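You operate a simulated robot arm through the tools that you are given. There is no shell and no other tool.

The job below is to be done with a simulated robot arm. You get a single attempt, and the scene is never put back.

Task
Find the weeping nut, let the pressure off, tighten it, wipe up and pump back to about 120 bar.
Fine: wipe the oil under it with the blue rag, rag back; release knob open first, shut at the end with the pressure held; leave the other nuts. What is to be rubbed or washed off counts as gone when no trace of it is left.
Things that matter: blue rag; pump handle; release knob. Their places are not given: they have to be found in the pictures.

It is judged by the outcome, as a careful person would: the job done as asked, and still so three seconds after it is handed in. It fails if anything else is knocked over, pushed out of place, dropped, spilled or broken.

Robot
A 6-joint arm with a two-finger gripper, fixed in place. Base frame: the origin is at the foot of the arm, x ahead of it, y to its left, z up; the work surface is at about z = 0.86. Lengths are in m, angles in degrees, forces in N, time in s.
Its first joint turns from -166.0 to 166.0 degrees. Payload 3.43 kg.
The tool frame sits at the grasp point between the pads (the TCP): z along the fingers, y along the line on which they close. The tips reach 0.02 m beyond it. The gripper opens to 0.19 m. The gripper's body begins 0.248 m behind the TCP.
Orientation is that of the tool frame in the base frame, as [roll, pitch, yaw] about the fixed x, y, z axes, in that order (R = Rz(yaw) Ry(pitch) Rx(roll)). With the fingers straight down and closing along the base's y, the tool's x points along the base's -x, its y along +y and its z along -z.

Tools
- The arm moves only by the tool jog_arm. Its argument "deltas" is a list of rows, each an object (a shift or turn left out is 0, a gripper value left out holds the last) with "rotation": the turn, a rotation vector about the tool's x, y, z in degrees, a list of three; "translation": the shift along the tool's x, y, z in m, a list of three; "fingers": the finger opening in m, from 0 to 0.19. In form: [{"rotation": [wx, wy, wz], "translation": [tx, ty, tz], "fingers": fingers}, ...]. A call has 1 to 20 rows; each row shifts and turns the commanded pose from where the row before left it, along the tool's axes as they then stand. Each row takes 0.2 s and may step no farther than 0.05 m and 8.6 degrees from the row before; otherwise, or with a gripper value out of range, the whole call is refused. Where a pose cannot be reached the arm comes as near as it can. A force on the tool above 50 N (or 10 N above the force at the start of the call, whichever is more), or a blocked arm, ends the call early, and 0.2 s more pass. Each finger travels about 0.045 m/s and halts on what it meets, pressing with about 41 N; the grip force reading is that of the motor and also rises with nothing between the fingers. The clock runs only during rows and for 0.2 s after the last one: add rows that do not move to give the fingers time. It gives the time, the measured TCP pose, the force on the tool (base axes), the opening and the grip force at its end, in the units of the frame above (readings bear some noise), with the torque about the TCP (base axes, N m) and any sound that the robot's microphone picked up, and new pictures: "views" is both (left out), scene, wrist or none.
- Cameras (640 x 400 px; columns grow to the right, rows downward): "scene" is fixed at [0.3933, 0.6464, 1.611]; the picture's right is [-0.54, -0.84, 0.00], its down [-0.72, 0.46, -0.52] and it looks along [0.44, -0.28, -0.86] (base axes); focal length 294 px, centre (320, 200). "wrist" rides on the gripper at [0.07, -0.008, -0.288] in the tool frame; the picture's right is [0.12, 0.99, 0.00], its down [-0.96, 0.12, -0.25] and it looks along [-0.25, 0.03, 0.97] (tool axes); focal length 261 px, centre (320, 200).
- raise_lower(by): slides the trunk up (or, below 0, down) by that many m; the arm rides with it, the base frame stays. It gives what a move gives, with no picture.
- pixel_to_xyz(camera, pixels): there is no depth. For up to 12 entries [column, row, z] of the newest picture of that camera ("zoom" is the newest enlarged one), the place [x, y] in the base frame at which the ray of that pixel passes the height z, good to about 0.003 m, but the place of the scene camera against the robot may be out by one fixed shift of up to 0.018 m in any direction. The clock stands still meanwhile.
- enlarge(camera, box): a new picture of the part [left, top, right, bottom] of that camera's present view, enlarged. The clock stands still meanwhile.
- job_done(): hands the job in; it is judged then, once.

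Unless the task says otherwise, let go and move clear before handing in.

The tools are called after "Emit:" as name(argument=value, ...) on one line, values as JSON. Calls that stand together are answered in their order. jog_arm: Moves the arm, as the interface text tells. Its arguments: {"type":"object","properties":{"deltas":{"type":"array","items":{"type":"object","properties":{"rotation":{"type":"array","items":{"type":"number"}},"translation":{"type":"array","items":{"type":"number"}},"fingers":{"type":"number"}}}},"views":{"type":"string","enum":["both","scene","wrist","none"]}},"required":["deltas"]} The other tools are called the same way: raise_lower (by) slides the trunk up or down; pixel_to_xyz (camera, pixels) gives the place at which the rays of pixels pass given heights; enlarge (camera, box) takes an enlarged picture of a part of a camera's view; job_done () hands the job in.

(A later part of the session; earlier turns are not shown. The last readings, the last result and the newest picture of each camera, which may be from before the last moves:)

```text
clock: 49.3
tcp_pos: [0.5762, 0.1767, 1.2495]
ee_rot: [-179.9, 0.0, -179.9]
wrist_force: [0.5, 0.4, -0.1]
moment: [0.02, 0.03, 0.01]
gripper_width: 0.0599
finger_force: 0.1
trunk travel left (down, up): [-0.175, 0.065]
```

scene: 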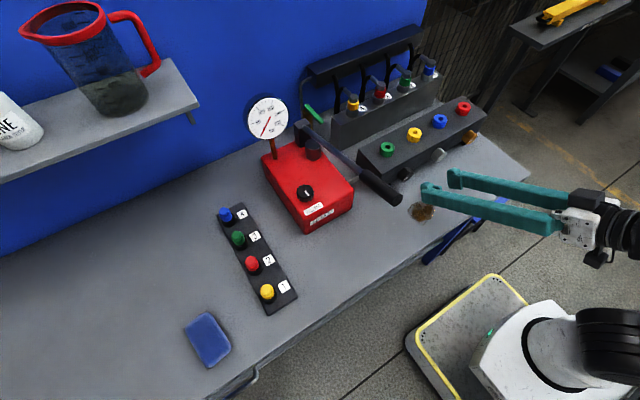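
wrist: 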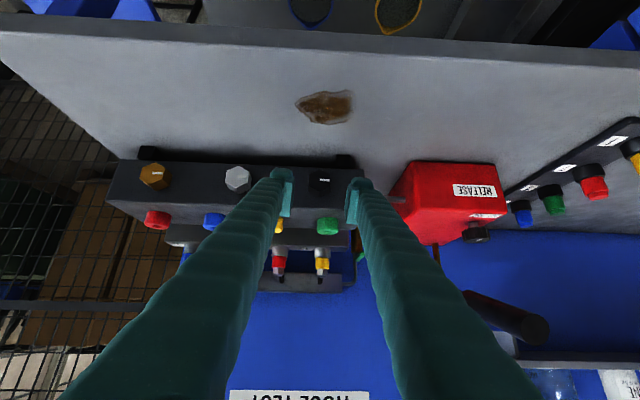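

The tool is straight down at (0.576, 0.177, 1.25). I'll travel to about (0.50, 0.70) to see the rag from above.

Emit:
jog_arm(deltas=[{"translation": [0.007, 0.0475, 0]}, {"translation": [0.007, 0.0475, 0]}, {"translation": [0.007, 0.0475, 0]}, {"translation": [0.007, 0.0475, 0]}, {"translation": [0.007, 0.0475, 0]}, {"translation": [0.007, 0.0475, 0]}, {"translation": [0.007, 0.0475, 0]}, {"translation": [0.007, 0.0475, 0]}, {"translation": [0.007, 0.0475, 0]}, {"translation": [0.007, 0.0475, 0]}, {"translation": [0.007, 0.0475, 0], "fingers": 0.12}, {"translation": [0, 0, 0.04]}, {"translation": [0, 0, 0.04]}], views="both")

Emit:
enlarge(camera="wrist", box=[300, 120, 460, 240])

Emit:
enlarge(camera="scene", box=[160, 290, 260, 390])

```text
clock: 52.1
tcp_pos: [0.4982, 0.7012, 1.1709]
ee_rot: [179.8, 0.2, 180.0]
wrist_force: [-0.7, -0.2, 0.3]
moment: [0.06, -0.02, -0.01]
gripper_width: 0.12
finger_force: 0.0
trunk travel left (down, up): [-0.175, 0.065]
```

scene: 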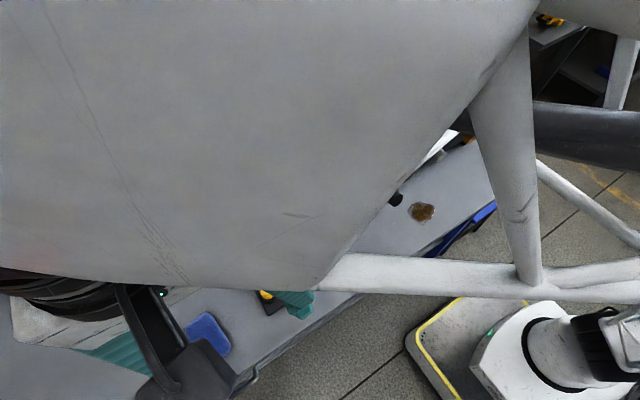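
wrist: 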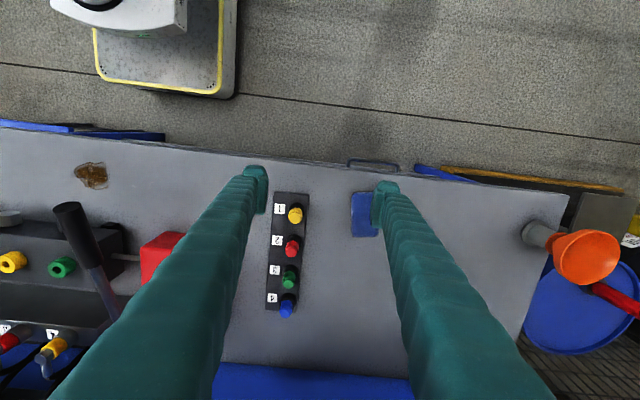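

```text
3.33 times, centred on (380, 180) of wrist
```

zoom: 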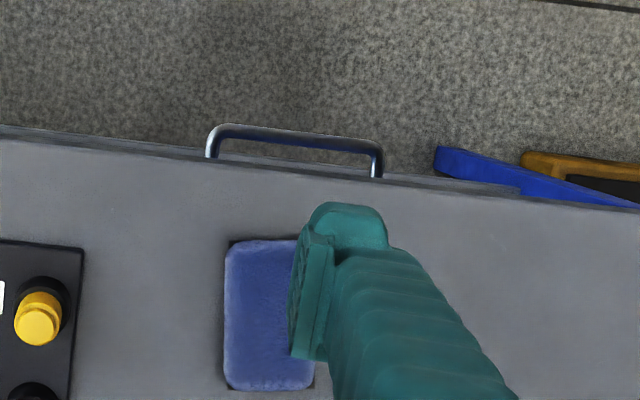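

```text
4.00 times, centred on (210, 340) of scene
```

zoom: 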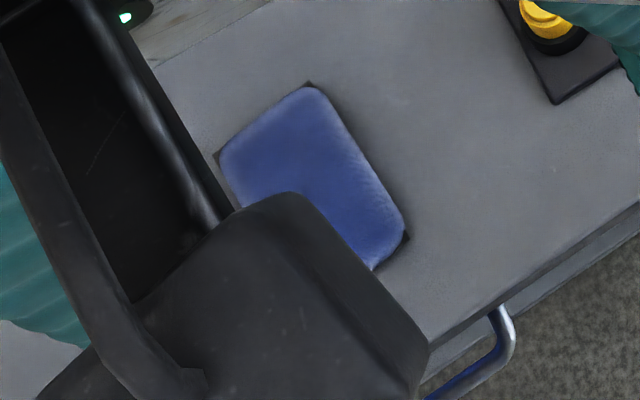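

The rag shows at wrist (352–378, 193–237): about 0.06 wide (y) by 0.10 long (x). I'll get its corners.

Emit:
pixel_to_xyz(camera="wrist", pixels=[[352.4, 193.5, 0.875], [352.4, 236.5, 0.875], [377.9, 236.5, 0.875], [365, 214, 0.875], [365, 214, 0.88], [365, 214, 0.87], [92, 176, 0.86]])

```text
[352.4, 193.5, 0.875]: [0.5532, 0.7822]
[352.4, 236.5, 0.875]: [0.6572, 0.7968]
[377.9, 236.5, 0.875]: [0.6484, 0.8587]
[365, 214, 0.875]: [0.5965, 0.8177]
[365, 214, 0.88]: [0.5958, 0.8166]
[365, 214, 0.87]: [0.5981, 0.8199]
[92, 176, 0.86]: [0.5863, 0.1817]
```

The rag's centre is about (0.600, 0.820), long axis ~8° from x, 0.105 × 0.062 m; that's slightly beyond straight-down reach. I'll yaw 8°, pitch the tool 20° outward, and move above it.

Emit:
jog_arm(deltas=[{"rotation": [0, 0, -8], "fingers": 0.095}, {"rotation": [0, -6.7, 0]}, {"rotation": [0, -6.7, 0]}, {"rotation": [0, -6.6, 0]}, {"translation": [-0.0087, 0.0173, 0.0335]}, {"translation": [-0.0087, 0.0173, 0.0335]}, {"translation": [-0.0087, 0.0173, 0.0335]}, {"translation": [-0.0087, 0.0173, 0.0335]}, {"translation": [-0.0087, 0.0173, 0.0335]}, {"translation": [-0.0087, 0.0173, 0.0335]}], views="both")

Emit:
enlarge(camera="wrist", box=[260, 120, 400, 220])

```text
clock: 54.3
tcp_pos: [0.6022, 0.8188, 0.9989]
ee_rot: [-179.9, 20.2, -172.1]
wrist_force: [-0.5, -0.7, -0.3]
moment: [0.11, 0.0, 0.03]
gripper_width: 0.0949
finger_force: 0.1
trunk travel left (down, up): [-0.175, 0.065]
```

scene: 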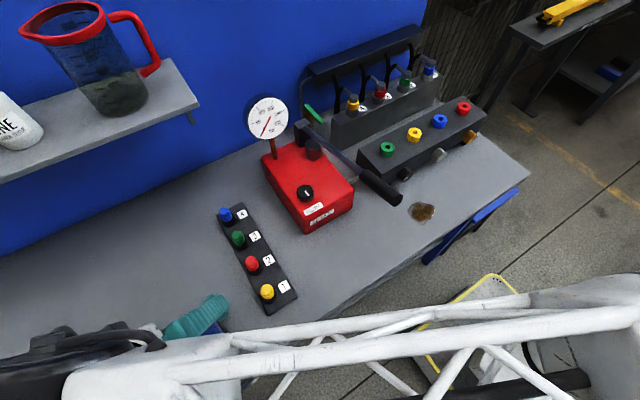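
wrist: 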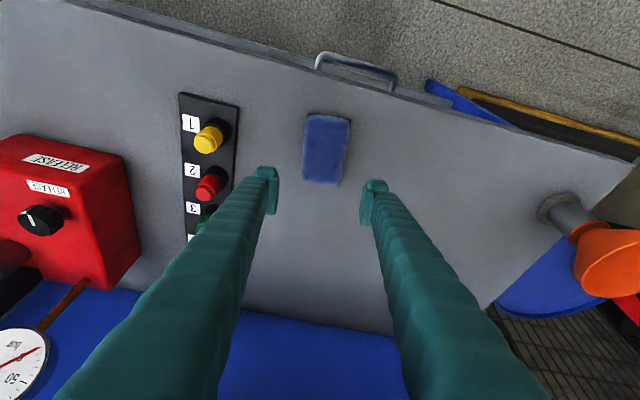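

```text
4.00 times, centred on (330, 170) of wrist
```

zoom: 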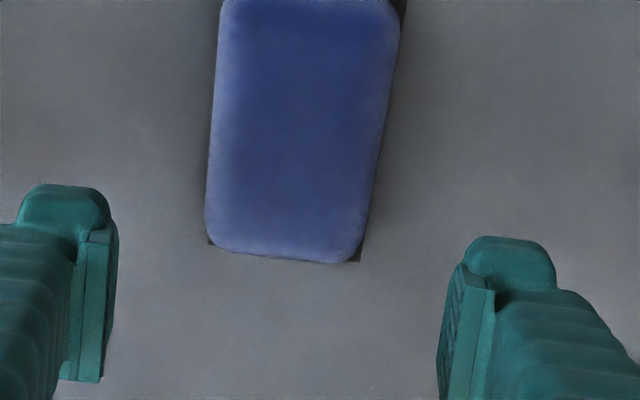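

The rag is well aligned with the fingers (within ~2°). I'll refine its centre from this view.

Emit:
pixel_to_xyz(camera="wrist", pixels=[[326, 150, 0.875], [326, 150, 0.87], [326, 115, 0.875], [320, 186, 0.875], [303, 182, 0.86], [340, 186, 0.86], [302, 165, 0.87], [345, 165, 0.87]])

Emit:
enlarge(camera="wrist", box=[270, 90, 380, 200])

```text
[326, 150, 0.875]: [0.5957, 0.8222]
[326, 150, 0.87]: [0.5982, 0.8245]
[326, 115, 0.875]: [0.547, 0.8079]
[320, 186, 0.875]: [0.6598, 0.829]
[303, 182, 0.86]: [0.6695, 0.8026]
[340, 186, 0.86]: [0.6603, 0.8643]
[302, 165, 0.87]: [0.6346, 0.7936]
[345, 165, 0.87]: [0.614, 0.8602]
```

```text
3.64 times, centred on (325, 145) of wrist
```

zoom: 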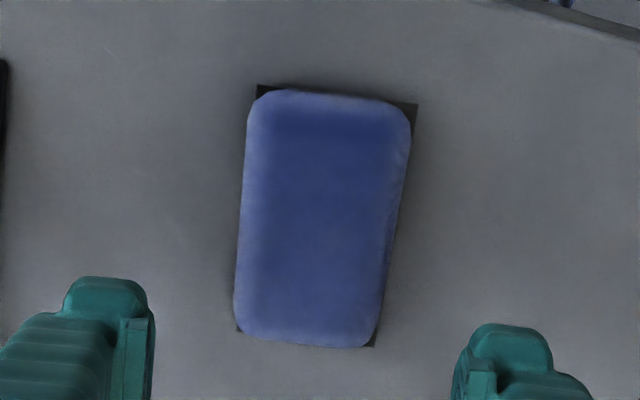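

The rag's centre is about 6 mm to the tool's +y. I'll shift and lower to z≈0.915, then check clearance on both sides.

Emit:
jog_arm(deltas=[{"translation": [0.015, 0.0028, 0.0393]}, {"translation": [0.015, 0.0028, 0.0393]}, {}], views="wrist")

Emit:
enlarge(camera="wrist", box=[240, 130, 400, 230])

```text
clock: 55.1
tcp_pos: [0.5995, 0.8244, 0.9132]
ee_rot: [-179.9, 20.1, -172.1]
wrist_force: [-0.3, -0.5, 0.8]
moment: [0.0, 0.01, -0.02]
gripper_width: 0.095
finger_force: 0.0
trunk travel left (down, up): [-0.175, 0.065]
```

wrist: 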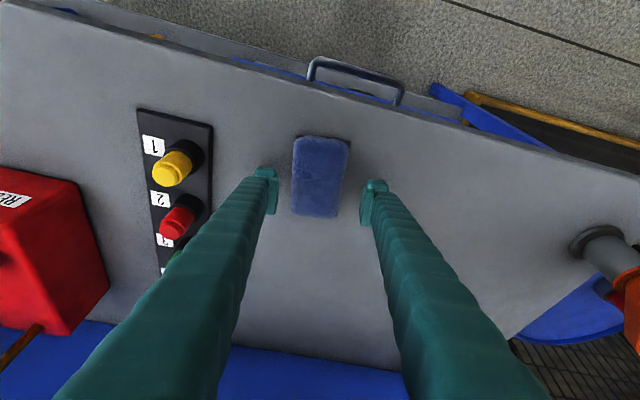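

```text
4.00 times, centred on (320, 180) of wrist
```

zoom: 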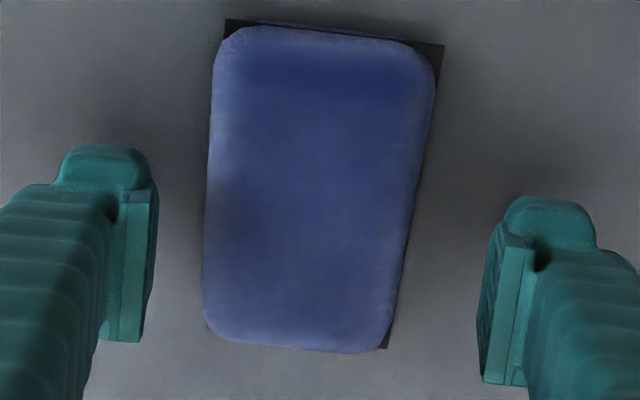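

Both sides are clear and the rag is centred. I'll descend to z≈0.891, just above the table for the tips, and check the force.

Emit:
jog_arm(deltas=[{"translation": [0.008, -0.0004, 0.014]}, {"translation": [0.003, 0, 0.006]}, {}], views="both")

Emit:
enlarge(camera="wrist", box=[240, 130, 400, 230])

```text
clock: 55.9
tcp_pos: [0.5961, 0.8232, 0.8921]
ee_rot: [179.9, 20.1, -172.0]
wrist_force: [0.6, 0.3, 0.6]
moment: [-0.03, 0.02, 0.0]
gripper_width: 0.0953
finger_force: 0.1
trunk travel left (down, up): [-0.175, 0.065]
```

scene: 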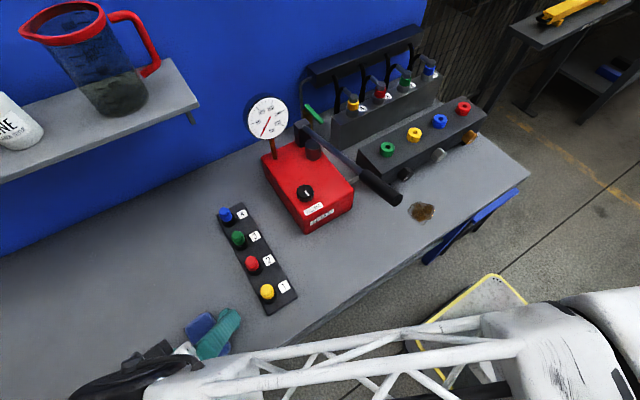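
wrist: 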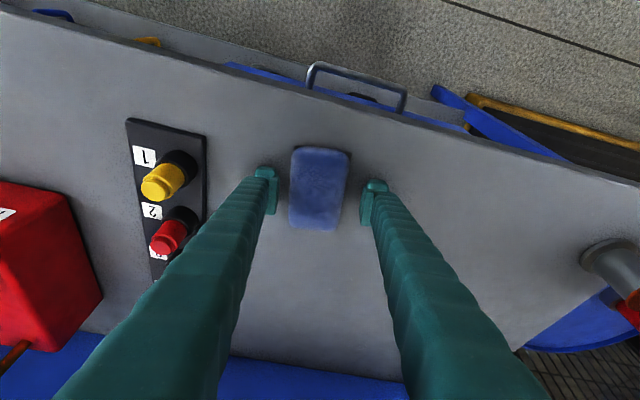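

```text
4.00 times, centred on (320, 180) of wrist
```

zoom: 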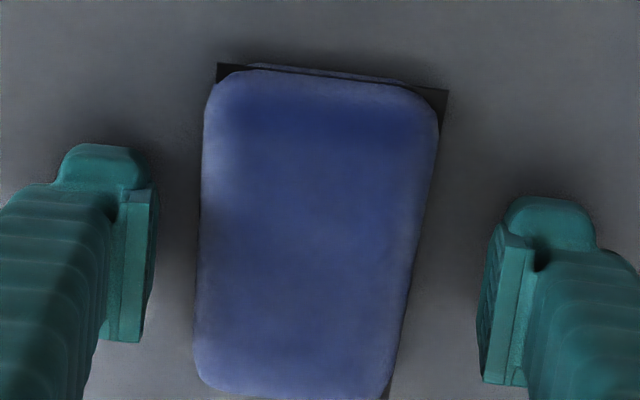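

No contact yet. I'll go 3 mm lower and close on the rag.

Emit:
jog_arm(deltas=[{"translation": [0.001, 0, 0.0028]}, {"fingers": 0.05}, {}, {}, {}], views="both")

Emit:
enlarge(camera="wrist", box=[240, 130, 400, 230])

```text
clock: 57.1
tcp_pos: [0.5964, 0.8235, 0.8886]
ee_rot: [-179.9, 20.0, -171.9]
wrist_force: [0.8, -0.3, -0.3]
moment: [0.0, -0.02, 0.01]
gripper_width: 0.0635
finger_force: 41.2
trunk travel left (down, up): [-0.175, 0.065]
```

scene: 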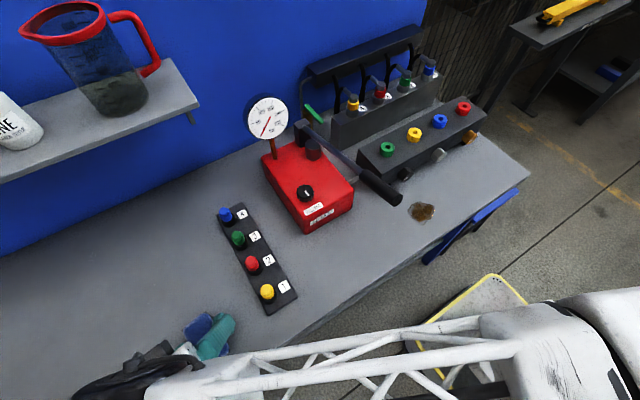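
wrist: 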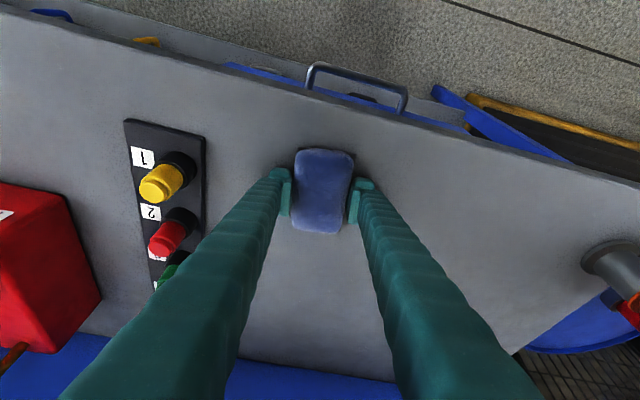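

```text
4.00 times, centred on (320, 180) of wrist
```

zoom: 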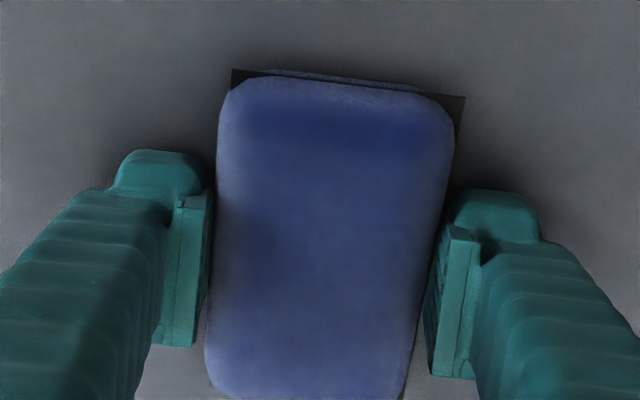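

The rag is held (opening 63.5 mm, 41 N). I'll lift and check that it comes along.

Emit:
jog_arm(deltas=[{"translation": [-0.0085, 0, -0.0235]}, {"translation": [-0.0171, 0, -0.047]}, {"translation": [-0.0171, 0, -0.047]}], views="wrist")

```text
clock: 57.9
tcp_pos: [0.5966, 0.8227, 1.0141]
ee_rot: [-179.8, 20.1, -172.0]
wrist_force: [-1.3, -0.7, -0.5]
moment: [-0.06, 0.05, -0.03]
gripper_width: 0.0501
finger_force: 0.2
trunk travel left (down, up): [-0.175, 0.065]
```

wrist: 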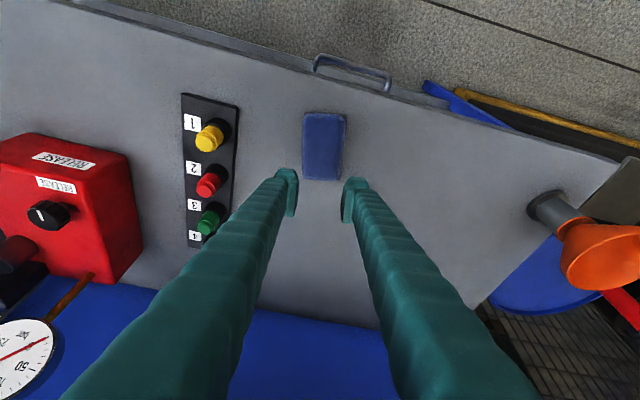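

The rag wasn't lifted: the fingers slipped off its low edges because of the 20° tilt. I'll raise the trunk to gain reach, so that I can grip with a nearly vertical tool and tips at the table.

Emit:
raise_lower(by=0.06)

```text
clock: 58.9
tcp_pos: [0.5963, 0.8245, 1.0732]
ee_rot: [-180.0, 20.1, -172.1]
wrist_force: [0.1, 0.1, -1.5]
moment: [0.02, -0.02, 0.01]
gripper_width: 0.0501
finger_force: 0.1
trunk travel left (down, up): [-0.235, 0.005]
```

Trunk is up 0.06. I'll open the fingers, lower, and reduce the pitch to 5°.

Emit:
jog_arm(deltas=[{"translation": [0.0149, 0, 0.03], "fingers": 0.095}, {"translation": [0.0149, 0, 0.03]}, {"translation": [0.0149, 0, 0.03]}, {"rotation": [0, 7.5, 0]}, {"rotation": [0, 7.6, 0]}, {}], views="both")

Emit:
enlarge(camera="wrist", box=[250, 130, 410, 250])

```text
clock: 60.3
tcp_pos: [0.5852, 0.8218, 0.9729]
ee_rot: [-179.9, 5.0, -172.0]
wrist_force: [0.7, 0.2, -0.4]
moment: [-0.05, 0.03, -0.01]
gripper_width: 0.095
finger_force: 0.1
trunk travel left (down, up): [-0.235, 0.005]
```

scene: 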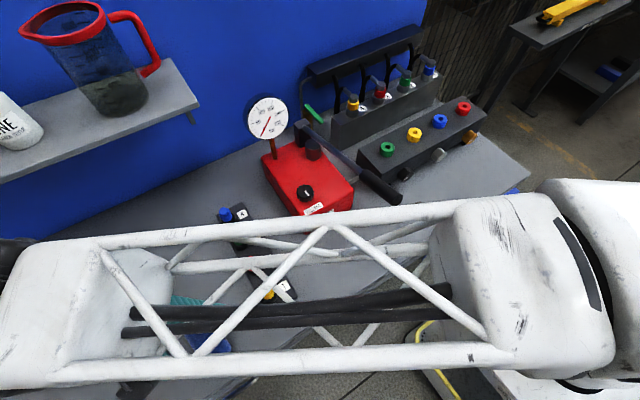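
wrist: 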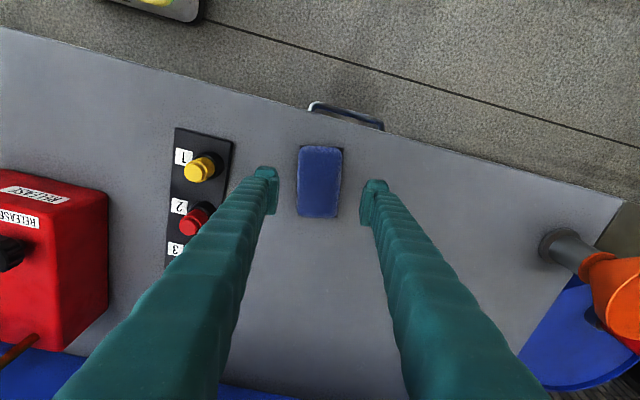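

```text
3.33 times, centred on (330, 190) of wrist
```

zoom: 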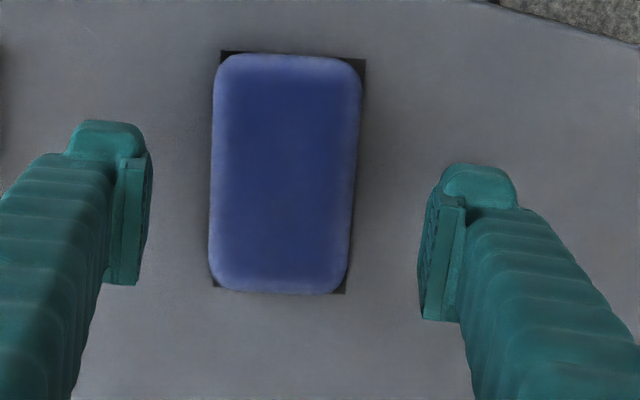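

From here I'll measure the rag's base corners precisely (its dark base shows at the corners).

Emit:
pixel_to_xyz(camera="wrist", pixels=[[300.3, 145.6, 0.86], [343.5, 148.0, 0.86], [337.5, 217.9, 0.86], [297.9, 216.1, 0.86], [319.5, 181.6, 0.87]])

Emit:
enlarge(camera="wrist", box=[280, 130, 360, 230])

```text
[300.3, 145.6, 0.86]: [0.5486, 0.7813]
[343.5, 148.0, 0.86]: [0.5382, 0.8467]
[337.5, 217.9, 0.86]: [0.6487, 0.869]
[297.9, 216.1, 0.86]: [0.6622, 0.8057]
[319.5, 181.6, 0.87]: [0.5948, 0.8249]
```

```text
4.00 times, centred on (320, 180) of wrist
```

zoom: 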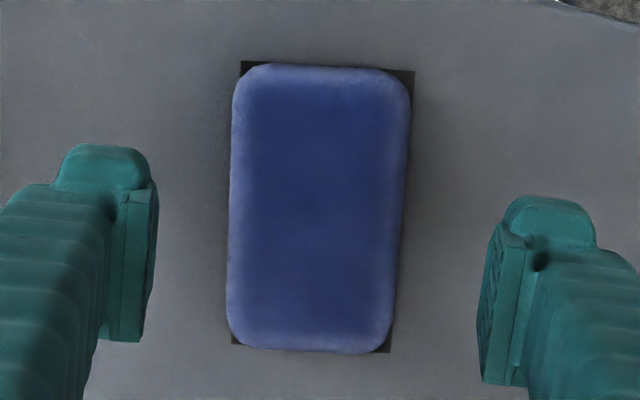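

The rag is at centre (0.599, 0.826), angle ≈11.3°, 0.114 × 0.066 m. I'll align the yaw by −3.3° and descend close to the table.

Emit:
jog_arm(deltas=[{"rotation": [0, 0, -3.3]}, {"translation": [0.002, 0.001, 0.04]}, {"translation": [0.002, 0, 0.035]}, {"translation": [0.001, 0, 0.01]}, {}], views="wrist")

Emit:
enlarge(camera="wrist", box=[240, 130, 400, 250])

```text
clock: 61.5
tcp_pos: [0.5857, 0.8239, 0.8882]
ee_rot: [-179.7, 5.0, -168.7]
wrist_force: [-0.3, 0.7, -0.3]
moment: [0.02, 0.01, 0.01]
gripper_width: 0.0952
finger_force: 0.0
trunk travel left (down, up): [-0.235, 0.005]
```

wrist: 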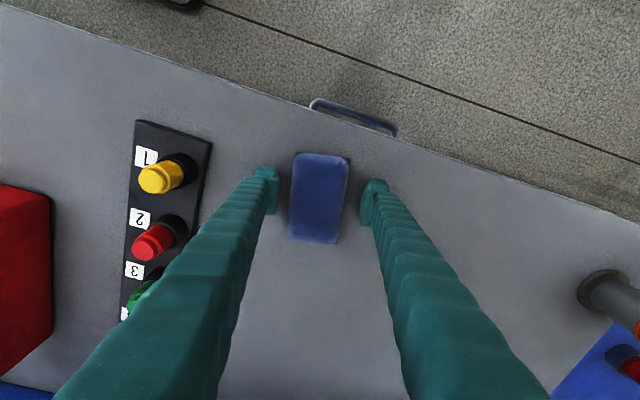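

```text
3.33 times, centred on (320, 190) of wrist
```

zoom: 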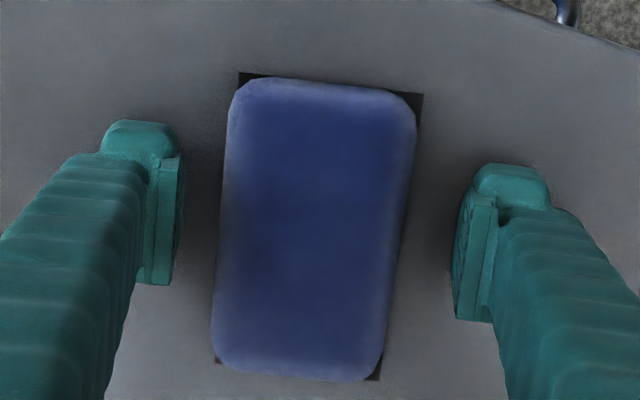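

Well aligned. I'll feel downward toward the table in 2 mm steps.

Emit:
jog_arm(deltas=[{"translation": [0.0002, 0, 0.002]}, {"translation": [0.0002, 0, 0.002]}, {}], views="none")

```text
clock: 62.3
tcp_pos: [0.588, 0.8237, 0.8853]
ee_rot: [-179.6, 5.0, -168.7]
wrist_force: [-0.4, -0.1, 1.3]
moment: [0.0, -0.02, 0.01]
gripper_width: 0.0947
finger_force: 0.0
trunk travel left (down, up): [-0.235, 0.005]
```

Emit:
jog_arm(deltas=[{"translation": [0.0001, 0, 0.0015]}, {"translation": [0.0001, 0, 0.0015]}, {}], views="none")

```text
clock: 63.1
tcp_pos: [0.5879, 0.8234, 0.8813]
ee_rot: [-179.7, 5.0, -168.7]
wrist_force: [0.3, 0.6, -0.3]
moment: [-0.02, -0.03, 0.0]
gripper_width: 0.0949
finger_force: 0.2
trunk travel left (down, up): [-0.235, 0.005]
```

Still no contact at TCP z 0.881. One more millimetre, then close on the rag.

Emit:
jog_arm(deltas=[{"translation": [0.0001, 0, 0.001]}, {"fingers": 0.05}, {}, {}, {}], views="wrist")

Emit:
enlarge(camera="wrist", box=[240, 130, 400, 250])

```text
clock: 64.3
tcp_pos: [0.5887, 0.8235, 0.8808]
ee_rot: [-179.8, 5.0, -168.7]
wrist_force: [0.6, 0.3, 0.2]
moment: [0.03, 0.0, 0.02]
gripper_width: 0.0634
finger_force: 41.1
trunk travel left (down, up): [-0.235, 0.005]
```

wrist: 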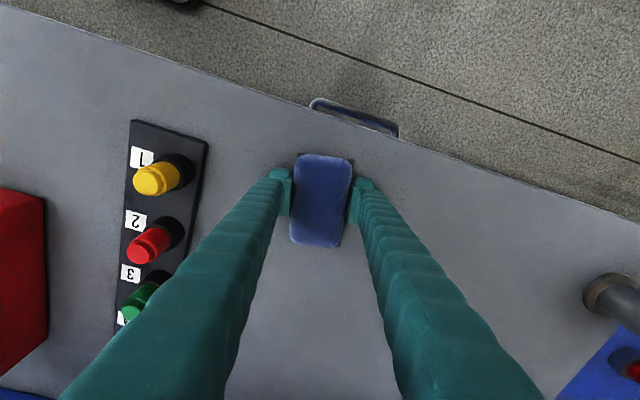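

```text
3.33 times, centred on (320, 190) of wrist
```

zoom: 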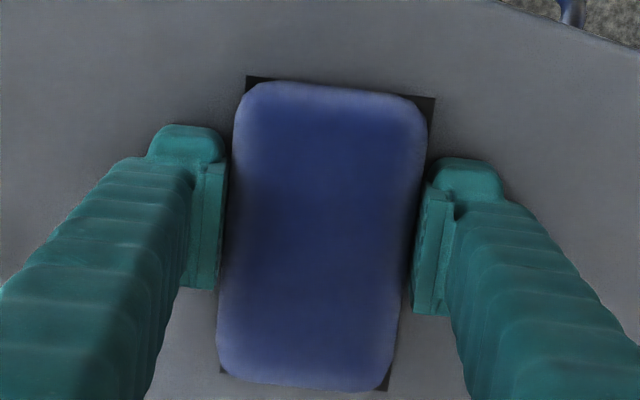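

Gripped at 63.4 mm with 41 N. I'll lift slowly by 2 cm and check the opening stays.

Emit:
jog_arm(deltas=[{"translation": [-0.0004, 0, -0.005]}, {"translation": [-0.0009, 0, -0.01]}, {"translation": [-0.0009, 0, -0.01]}, {}], views="wrist")

```text
clock: 65.3
tcp_pos: [0.5868, 0.8236, 0.9068]
ee_rot: [-179.8, 5.0, -168.6]
wrist_force: [0.7, -0.2, 0.1]
moment: [-0.02, 0.0, -0.03]
gripper_width: 0.0634
finger_force: 40.8
trunk travel left (down, up): [-0.235, 0.005]
```

wrist: 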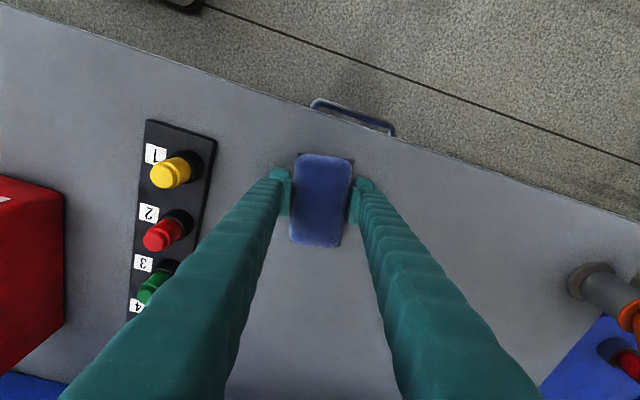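

The rag is held firmly. I'll carry it back toward the robot and along the table front, past the handle end, at z≈1.06–1.1.

Emit:
jog_arm(deltas=[{"translation": [0.024, -0.0151, -0.0272]}, {"translation": [0.024, -0.0151, -0.0272]}, {"translation": [0.024, -0.0151, -0.0272]}, {"translation": [0.024, -0.0151, -0.0272]}, {"translation": [0.024, -0.0151, -0.0272]}, {"translation": [0.024, -0.0151, -0.0272]}, {"translation": [0.0088, -0.0464, -0.0053]}, {"translation": [0.0088, -0.0464, -0.0053]}, {"translation": [0.0088, -0.0464, -0.0053]}, {"translation": [0.0088, -0.0464, -0.0053]}, {"translation": [0.0088, -0.0464, -0.0053]}, {"translation": [0.0088, -0.0464, -0.0053]}, {"translation": [0.0088, -0.0464, -0.0053]}, {"translation": [0.0088, -0.0464, -0.0053]}, {"translation": [0.0088, -0.0464, -0.0053]}, {"translation": [0.0088, -0.0464, -0.0053]}, {"translation": [0.0088, -0.0464, -0.0053]}], views="both")

```text
clock: 68.9
tcp_pos: [0.4498, 0.1836, 1.1088]
ee_rot: [-179.7, 5.0, -168.8]
wrist_force: [0.3, -0.1, 0.0]
moment: [-0.08, 0.1, 0.0]
gripper_width: 0.0634
finger_force: 41.3
trunk travel left (down, up): [-0.235, 0.005]
```

scene: 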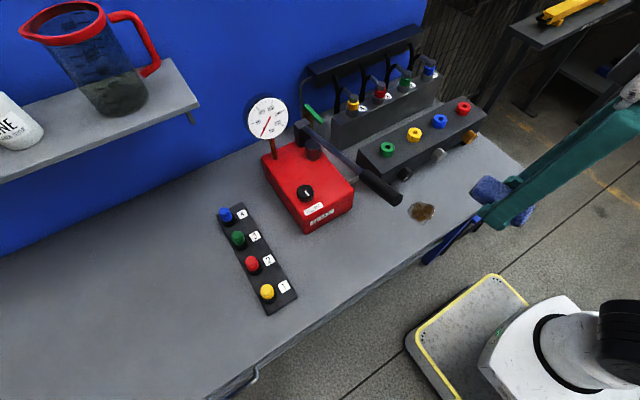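
wrist: 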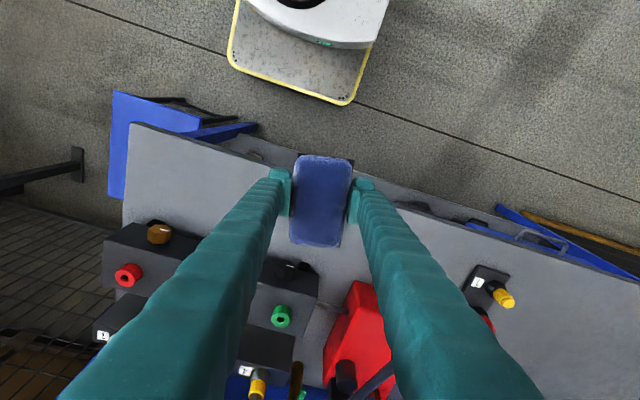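

The rag is in hand above the table's front. I'll move over the oil at (0.584, 0.18) and lower to just above the surface.

Emit:
jog_arm(deltas=[{"translation": [-0.0209, -0.0055, 0.0337]}, {"translation": [-0.0209, -0.0055, 0.0337]}, {"translation": [-0.0209, -0.0055, 0.0337]}, {"translation": [-0.0209, -0.0055, 0.0337]}, {"translation": [-0.0209, -0.0055, 0.0337]}, {"translation": [0.003, 0, 0.035]}, {"translation": [0.0022, 0, 0.025]}, {}], views="both")

```text
clock: 70.7
tcp_pos: [0.5722, 0.1792, 0.8905]
ee_rot: [-179.6, 5.0, -168.7]
wrist_force: [0.5, -0.1, -1.0]
moment: [-0.03, 0.0, -0.02]
gripper_width: 0.0634
finger_force: 41.1
trunk travel left (down, up): [-0.235, 0.005]
```

scene: 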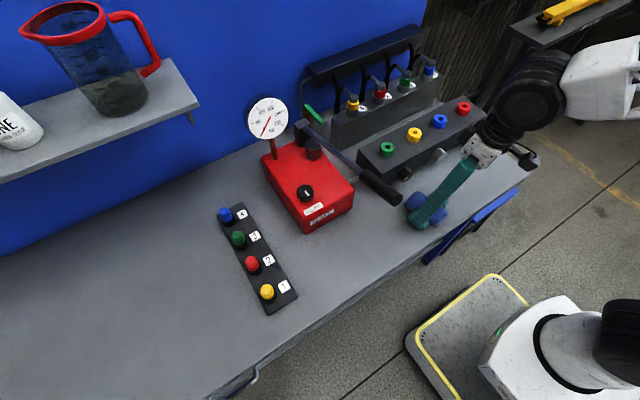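
wrist: 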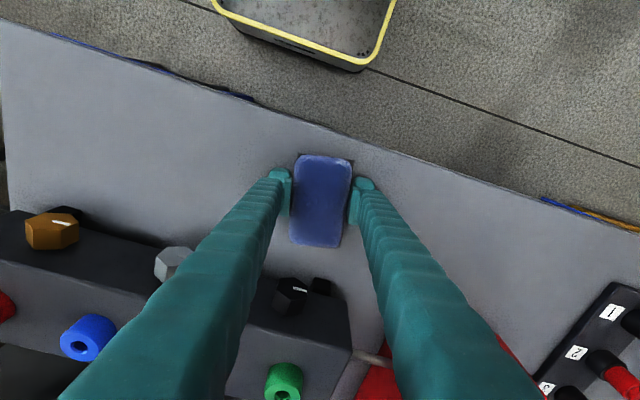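

The rag covers the oil. I'll lower to contact and feel the force.

Emit:
jog_arm(deltas=[{"translation": [0.0003, 0, 0.004]}, {"translation": [0.0003, 0, 0.004]}, {"translation": [0.0001, 0, 0.002]}, {}], views="none")

```text
clock: 71.7
tcp_pos: [0.5733, 0.1798, 0.8793]
ee_rot: [-179.7, 5.1, -168.8]
wrist_force: [-2.3, -0.2, 13.2]
moment: [0.5, 0.28, 0.05]
gripper_width: 0.0634
finger_force: 41.2
trunk travel left (down, up): [-0.235, 0.005]
```

Contact at ~13 N pressing. I'll rub back and forth across the puddle.

Emit:
jog_arm(deltas=[{"translation": [0, 0.015, 0]}, {"translation": [0, 0.015, 0]}, {"translation": [0, -0.015, 0]}, {"translation": [0, -0.015, 0]}, {"translation": [0, -0.015, 0]}, {"translation": [0, -0.015, 0]}, {"translation": [0, 0.015, 0]}, {"translation": [0, 0.015, 0]}, {"translation": [0, 0.015, 0]}, {"translation": [0, 0.015, 0]}, {"translation": [0, -0.015, 0]}, {"translation": [0, -0.015, 0]}], views="both")

```text
clock: 72.6
tcp_pos: [0.571, 0.1902, 0.8794]
ee_rot: [-179.8, 5.1, -169.0]
wrist_force: [-5.7, 5.9, 11.3]
moment: [0.44, 0.44, 0.01]
gripper_width: 0.0634
finger_force: 41.2
trunk travel left (down, up): [-0.235, 0.005]
stopped in row 4: the force on the tool passed its limit at 57 N (the readings are from after the stop); the commanded pose is now the measured one
```

scene: 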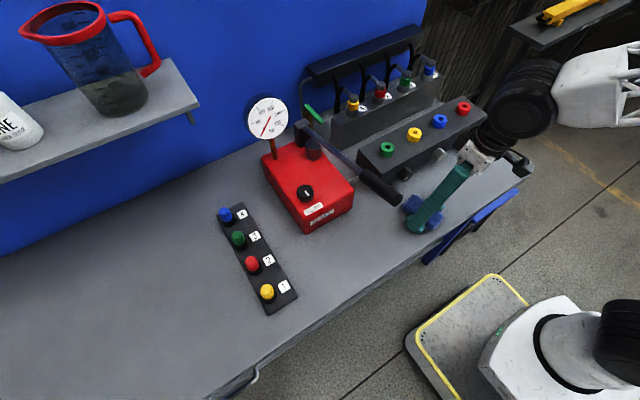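
wrist: 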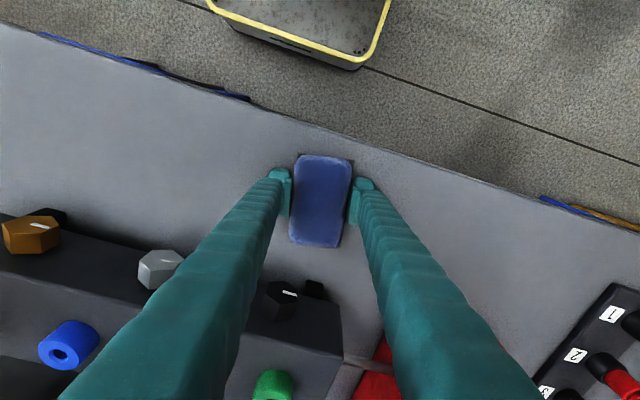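

A force spike stopped the stroke. I'll ease the pressure by a fraction of a millimetre and use slower, shorter steps.

Emit:
jog_arm(deltas=[{"translation": [0, -0.004, -0.0005]}, {"translation": [0, -0.007, 0]}, {"translation": [0, -0.008, 0]}, {"translation": [0, -0.008, 0]}, {"translation": [0, -0.008, 0]}, {"translation": [0, -0.008, 0]}, {"translation": [0, -0.004, 0]}, {"translation": [0, 0.004, 0]}, {"translation": [0, 0.008, 0]}, {"translation": [0, 0.008, 0]}, {"translation": [0, 0.008, 0]}, {"translation": [0, 0.008, 0]}, {"translation": [0, 0.008, 0]}, {"translation": [0, 0.008, 0]}, {"translation": [0, 0.008, 0]}, {"translation": [0, 0.004, 0]}], views="none")

```text
clock: 76.0
tcp_pos: [0.5672, 0.2068, 0.8806]
ee_rot: [-179.8, 5.0, -168.9]
wrist_force: [0.6, -3.0, 3.6]
moment: [0.08, 0.08, 0.02]
gripper_width: 0.0635
finger_force: 41.3
trunk travel left (down, up): [-0.235, 0.005]
```

Strokes are running smoothly now. I'll check the visible part of the puddle in the current views.

Emit:
enlarge(camera="scene", box=[370, 160, 470, 250])

Emit:
enlarge(camera="wrist", box=[200, 120, 420, 260])

```text
4.44 times, centred on (420, 205) of scene
```

zoom: 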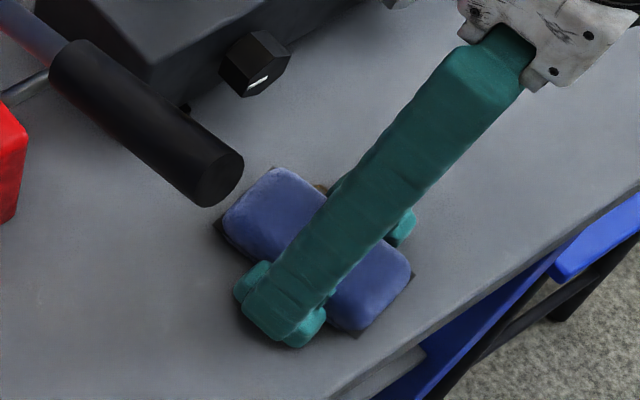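

```text
2.86 times, centred on (310, 190) of wrist
```

zoom: 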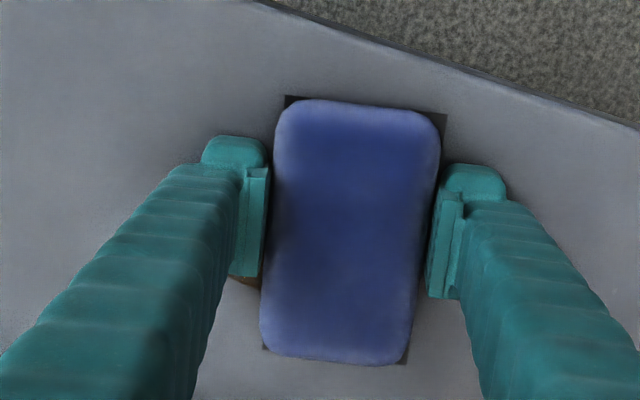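

Some oil remains near the rag's right edge (scene zoom 320,188). I'll press slightly more and stroke again with an offset in x.

Emit:
jog_arm(deltas=[{"translation": [0, 0, 0.0006]}, {"translation": [-0.0075, 0, 0.0007]}, {"translation": [-0.0075, 0, 0.0007]}, {"translation": [0, -0.006, 0]}, {"translation": [0, -0.008, 0]}, {"translation": [0, -0.008, 0]}, {"translation": [0, -0.008, 0]}, {"translation": [0, -0.008, 0]}, {"translation": [0, -0.008, 0]}, {"translation": [0, -0.008, 0]}, {"translation": [0, -0.004, 0]}, {"translation": [0, 0.004, 0]}, {"translation": [0, 0.008, 0]}, {"translation": [0, 0.008, 0]}, {"translation": [0, 0.008, 0]}, {"translation": [0, 0.008, 0]}, {"translation": [0, 0.008, 0]}, {"translation": [0, 0.008, 0]}], views="scene")

```text
clock: 79.8
tcp_pos: [0.5845, 0.2025, 0.8807]
ee_rot: [-179.8, 5.1, -168.9]
wrist_force: [2.4, -17.5, 26.2]
moment: [0.37, 0.44, 0.21]
gripper_width: 0.0634
finger_force: 40.2
trunk travel left (down, up): [-0.235, 0.005]
```

scene: 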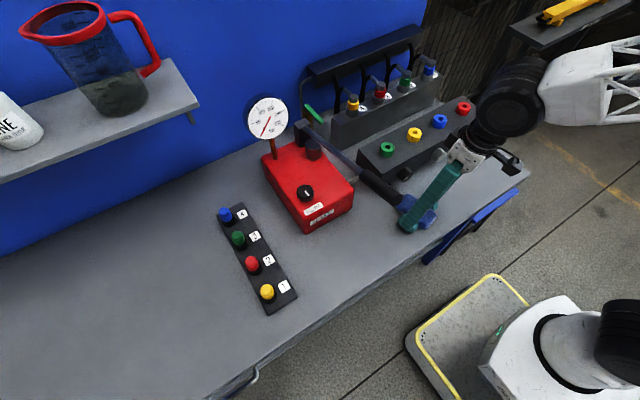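

Good pressure (26 N) during these strokes. I'll make one more pass back, then lift to inspect.

Emit:
jog_arm(deltas=[{"translation": [0, -0.006, 0]}, {"translation": [0, -0.008, 0]}, {"translation": [0, -0.008, 0]}, {"translation": [0, -0.008, 0]}, {"translation": [0, -0.008, 0]}, {"translation": [0, -0.008, 0]}, {"translation": [0, -0.006, 0]}, {"translation": [-0.001, 0, -0.01]}, {"translation": [0.03, 0, -0.03]}, {"translation": [0.04, 0, -0.03]}, {"translation": [0.04, 0, -0.03]}, {}], views="both")

Emit:
enlarge(camera="scene", box=[380, 170, 460, 240])

Emit:
enlarge(camera="wrist", box=[200, 160, 440, 320])

```text
clock: 82.4
tcp_pos: [0.4775, 0.1297, 0.9709]
ee_rot: [-179.8, 5.1, -168.9]
wrist_force: [-0.1, 0.9, -1.1]
moment: [-0.01, -0.01, -0.01]
gripper_width: 0.0635
finger_force: 40.6
trunk travel left (down, up): [-0.235, 0.005]
```

scene: 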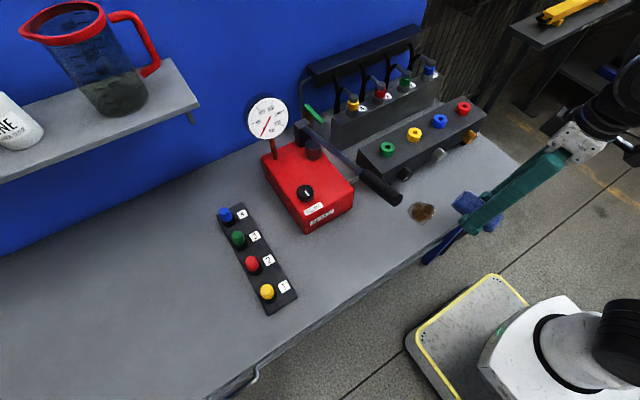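
wrist: 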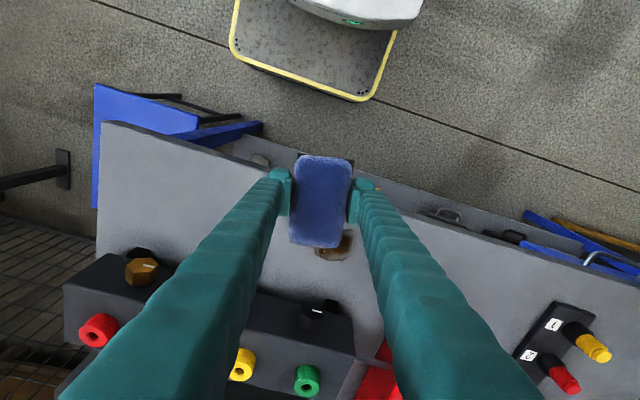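

```text
5.71 times, centred on (420, 205) of scene
```

zoom: 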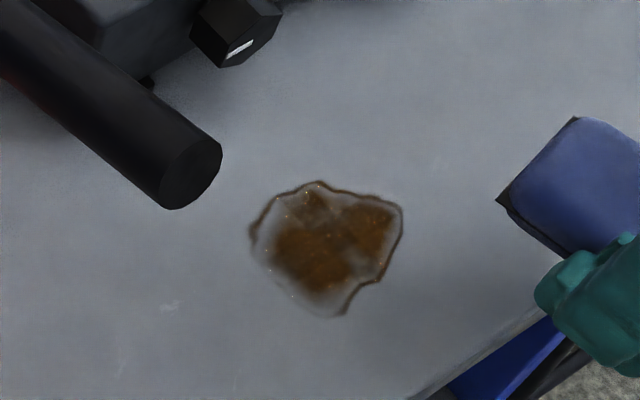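

```text
2.50 times, centred on (320, 240) of wrist
```

zoom: 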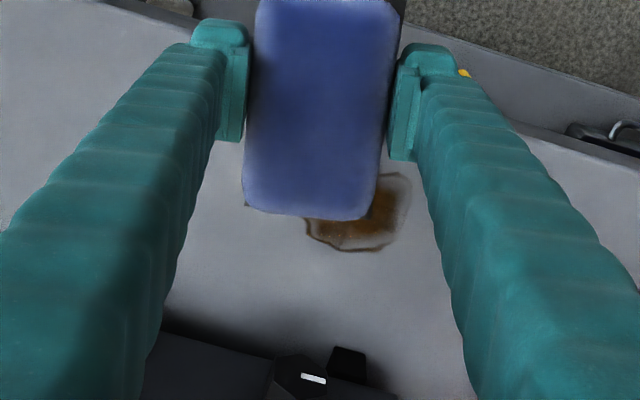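

The stain still shows. I'll compare it at the same magnification as at the start.

Emit:
enlarge(camera="scene", box=[395, 190, 445, 230])

Emit:
enlarge(camera="scene", box=[435, 180, 515, 240])

```text
10.00 times, centred on (420, 210) of scene
```

zoom: 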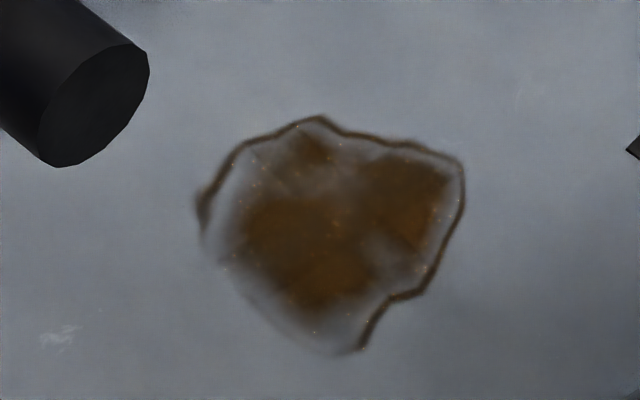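

```text
6.67 times, centred on (475, 210) of scene
```

zoom: 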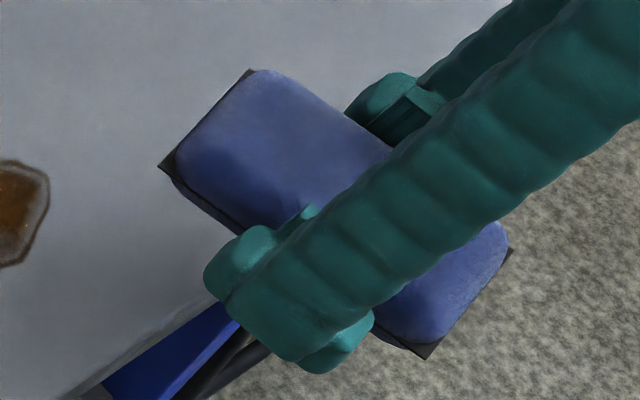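

The stain is unchanged, so the finger tips, not the rag, were probably carrying the load. I'll set the rag down on the oil, regrip it a little higher with a vertical tool so the rag protrudes below the tips.

Emit:
jog_arm(deltas=[{"translation": [-0.0317, 0.0102, 0.0295]}, {"translation": [-0.0317, 0.0102, 0.0295]}, {"translation": [-0.0317, 0.0102, 0.0295]}, {"translation": [0.0004, 0, 0.005]}, {"translation": [0.0003, 0, 0.004]}, {}], views="both")

Emit:
enlarge(camera="scene", box=[390, 170, 470, 240])

```text
clock: 83.8
tcp_pos: [0.5731, 0.18, 0.8815]
ee_rot: [-179.8, 5.1, -168.9]
wrist_force: [1.0, 0.6, 0.2]
moment: [0.01, -0.03, -0.01]
gripper_width: 0.0636
finger_force: 41.0
trunk travel left (down, up): [-0.235, 0.005]
```

scene: 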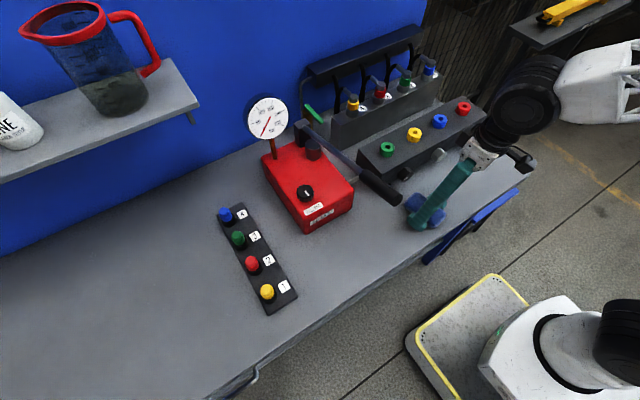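
wrist: 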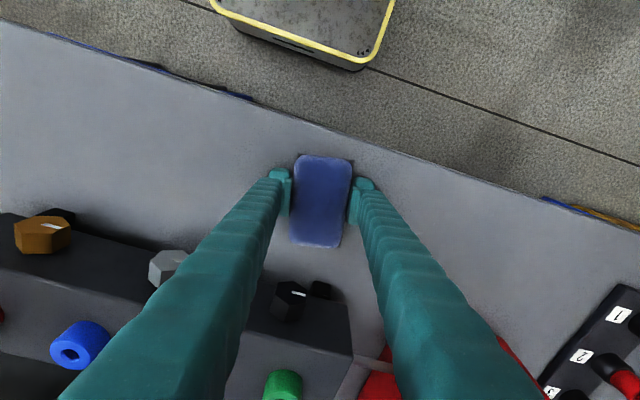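

```text
5.71 times, centred on (430, 205) of scene
```

zoom: 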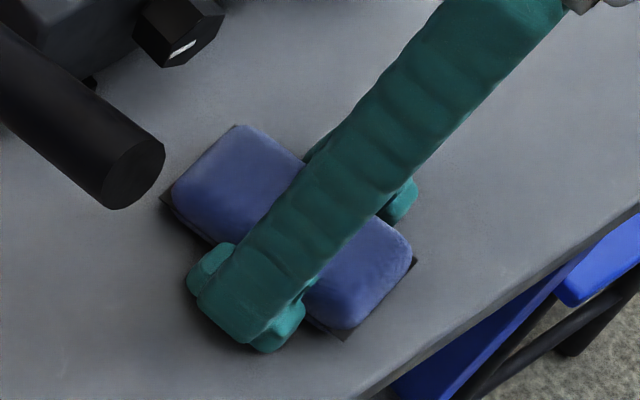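

The rag is down on the oil. I'll open, make the tool vertical, raise by about 3 mm and regrip.

Emit:
jog_arm(deltas=[{"fingers": 0.085}, {}, {}, {"rotation": [0, 5.1, 0], "translation": [0, 0, -0.0025]}, {}, {"fingers": 0.05}, {}, {}, {}], views="both")

Emit:
enlarge(camera="scene", box=[390, 170, 470, 240])

```text
clock: 85.8
tcp_pos: [0.5729, 0.1791, 0.8847]
ee_rot: [-179.8, 0.0, -168.8]
wrist_force: [-0.2, -0.5, 1.7]
moment: [-0.03, 0.03, -0.01]
gripper_width: 0.063
finger_force: 41.2
trunk travel left (down, up): [-0.235, 0.005]
```

scene: 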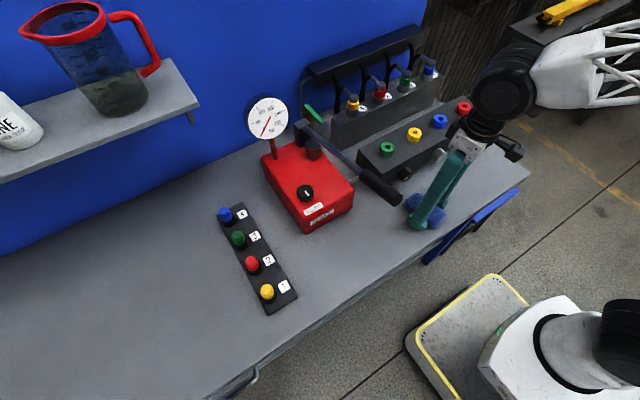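
wrist: 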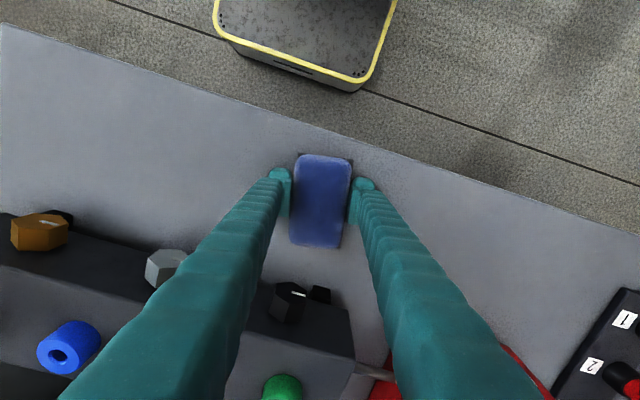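

```text
5.71 times, centred on (430, 205) of scene
```

zoom: 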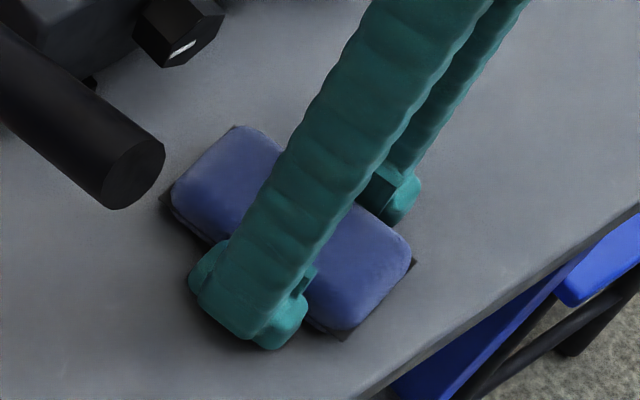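

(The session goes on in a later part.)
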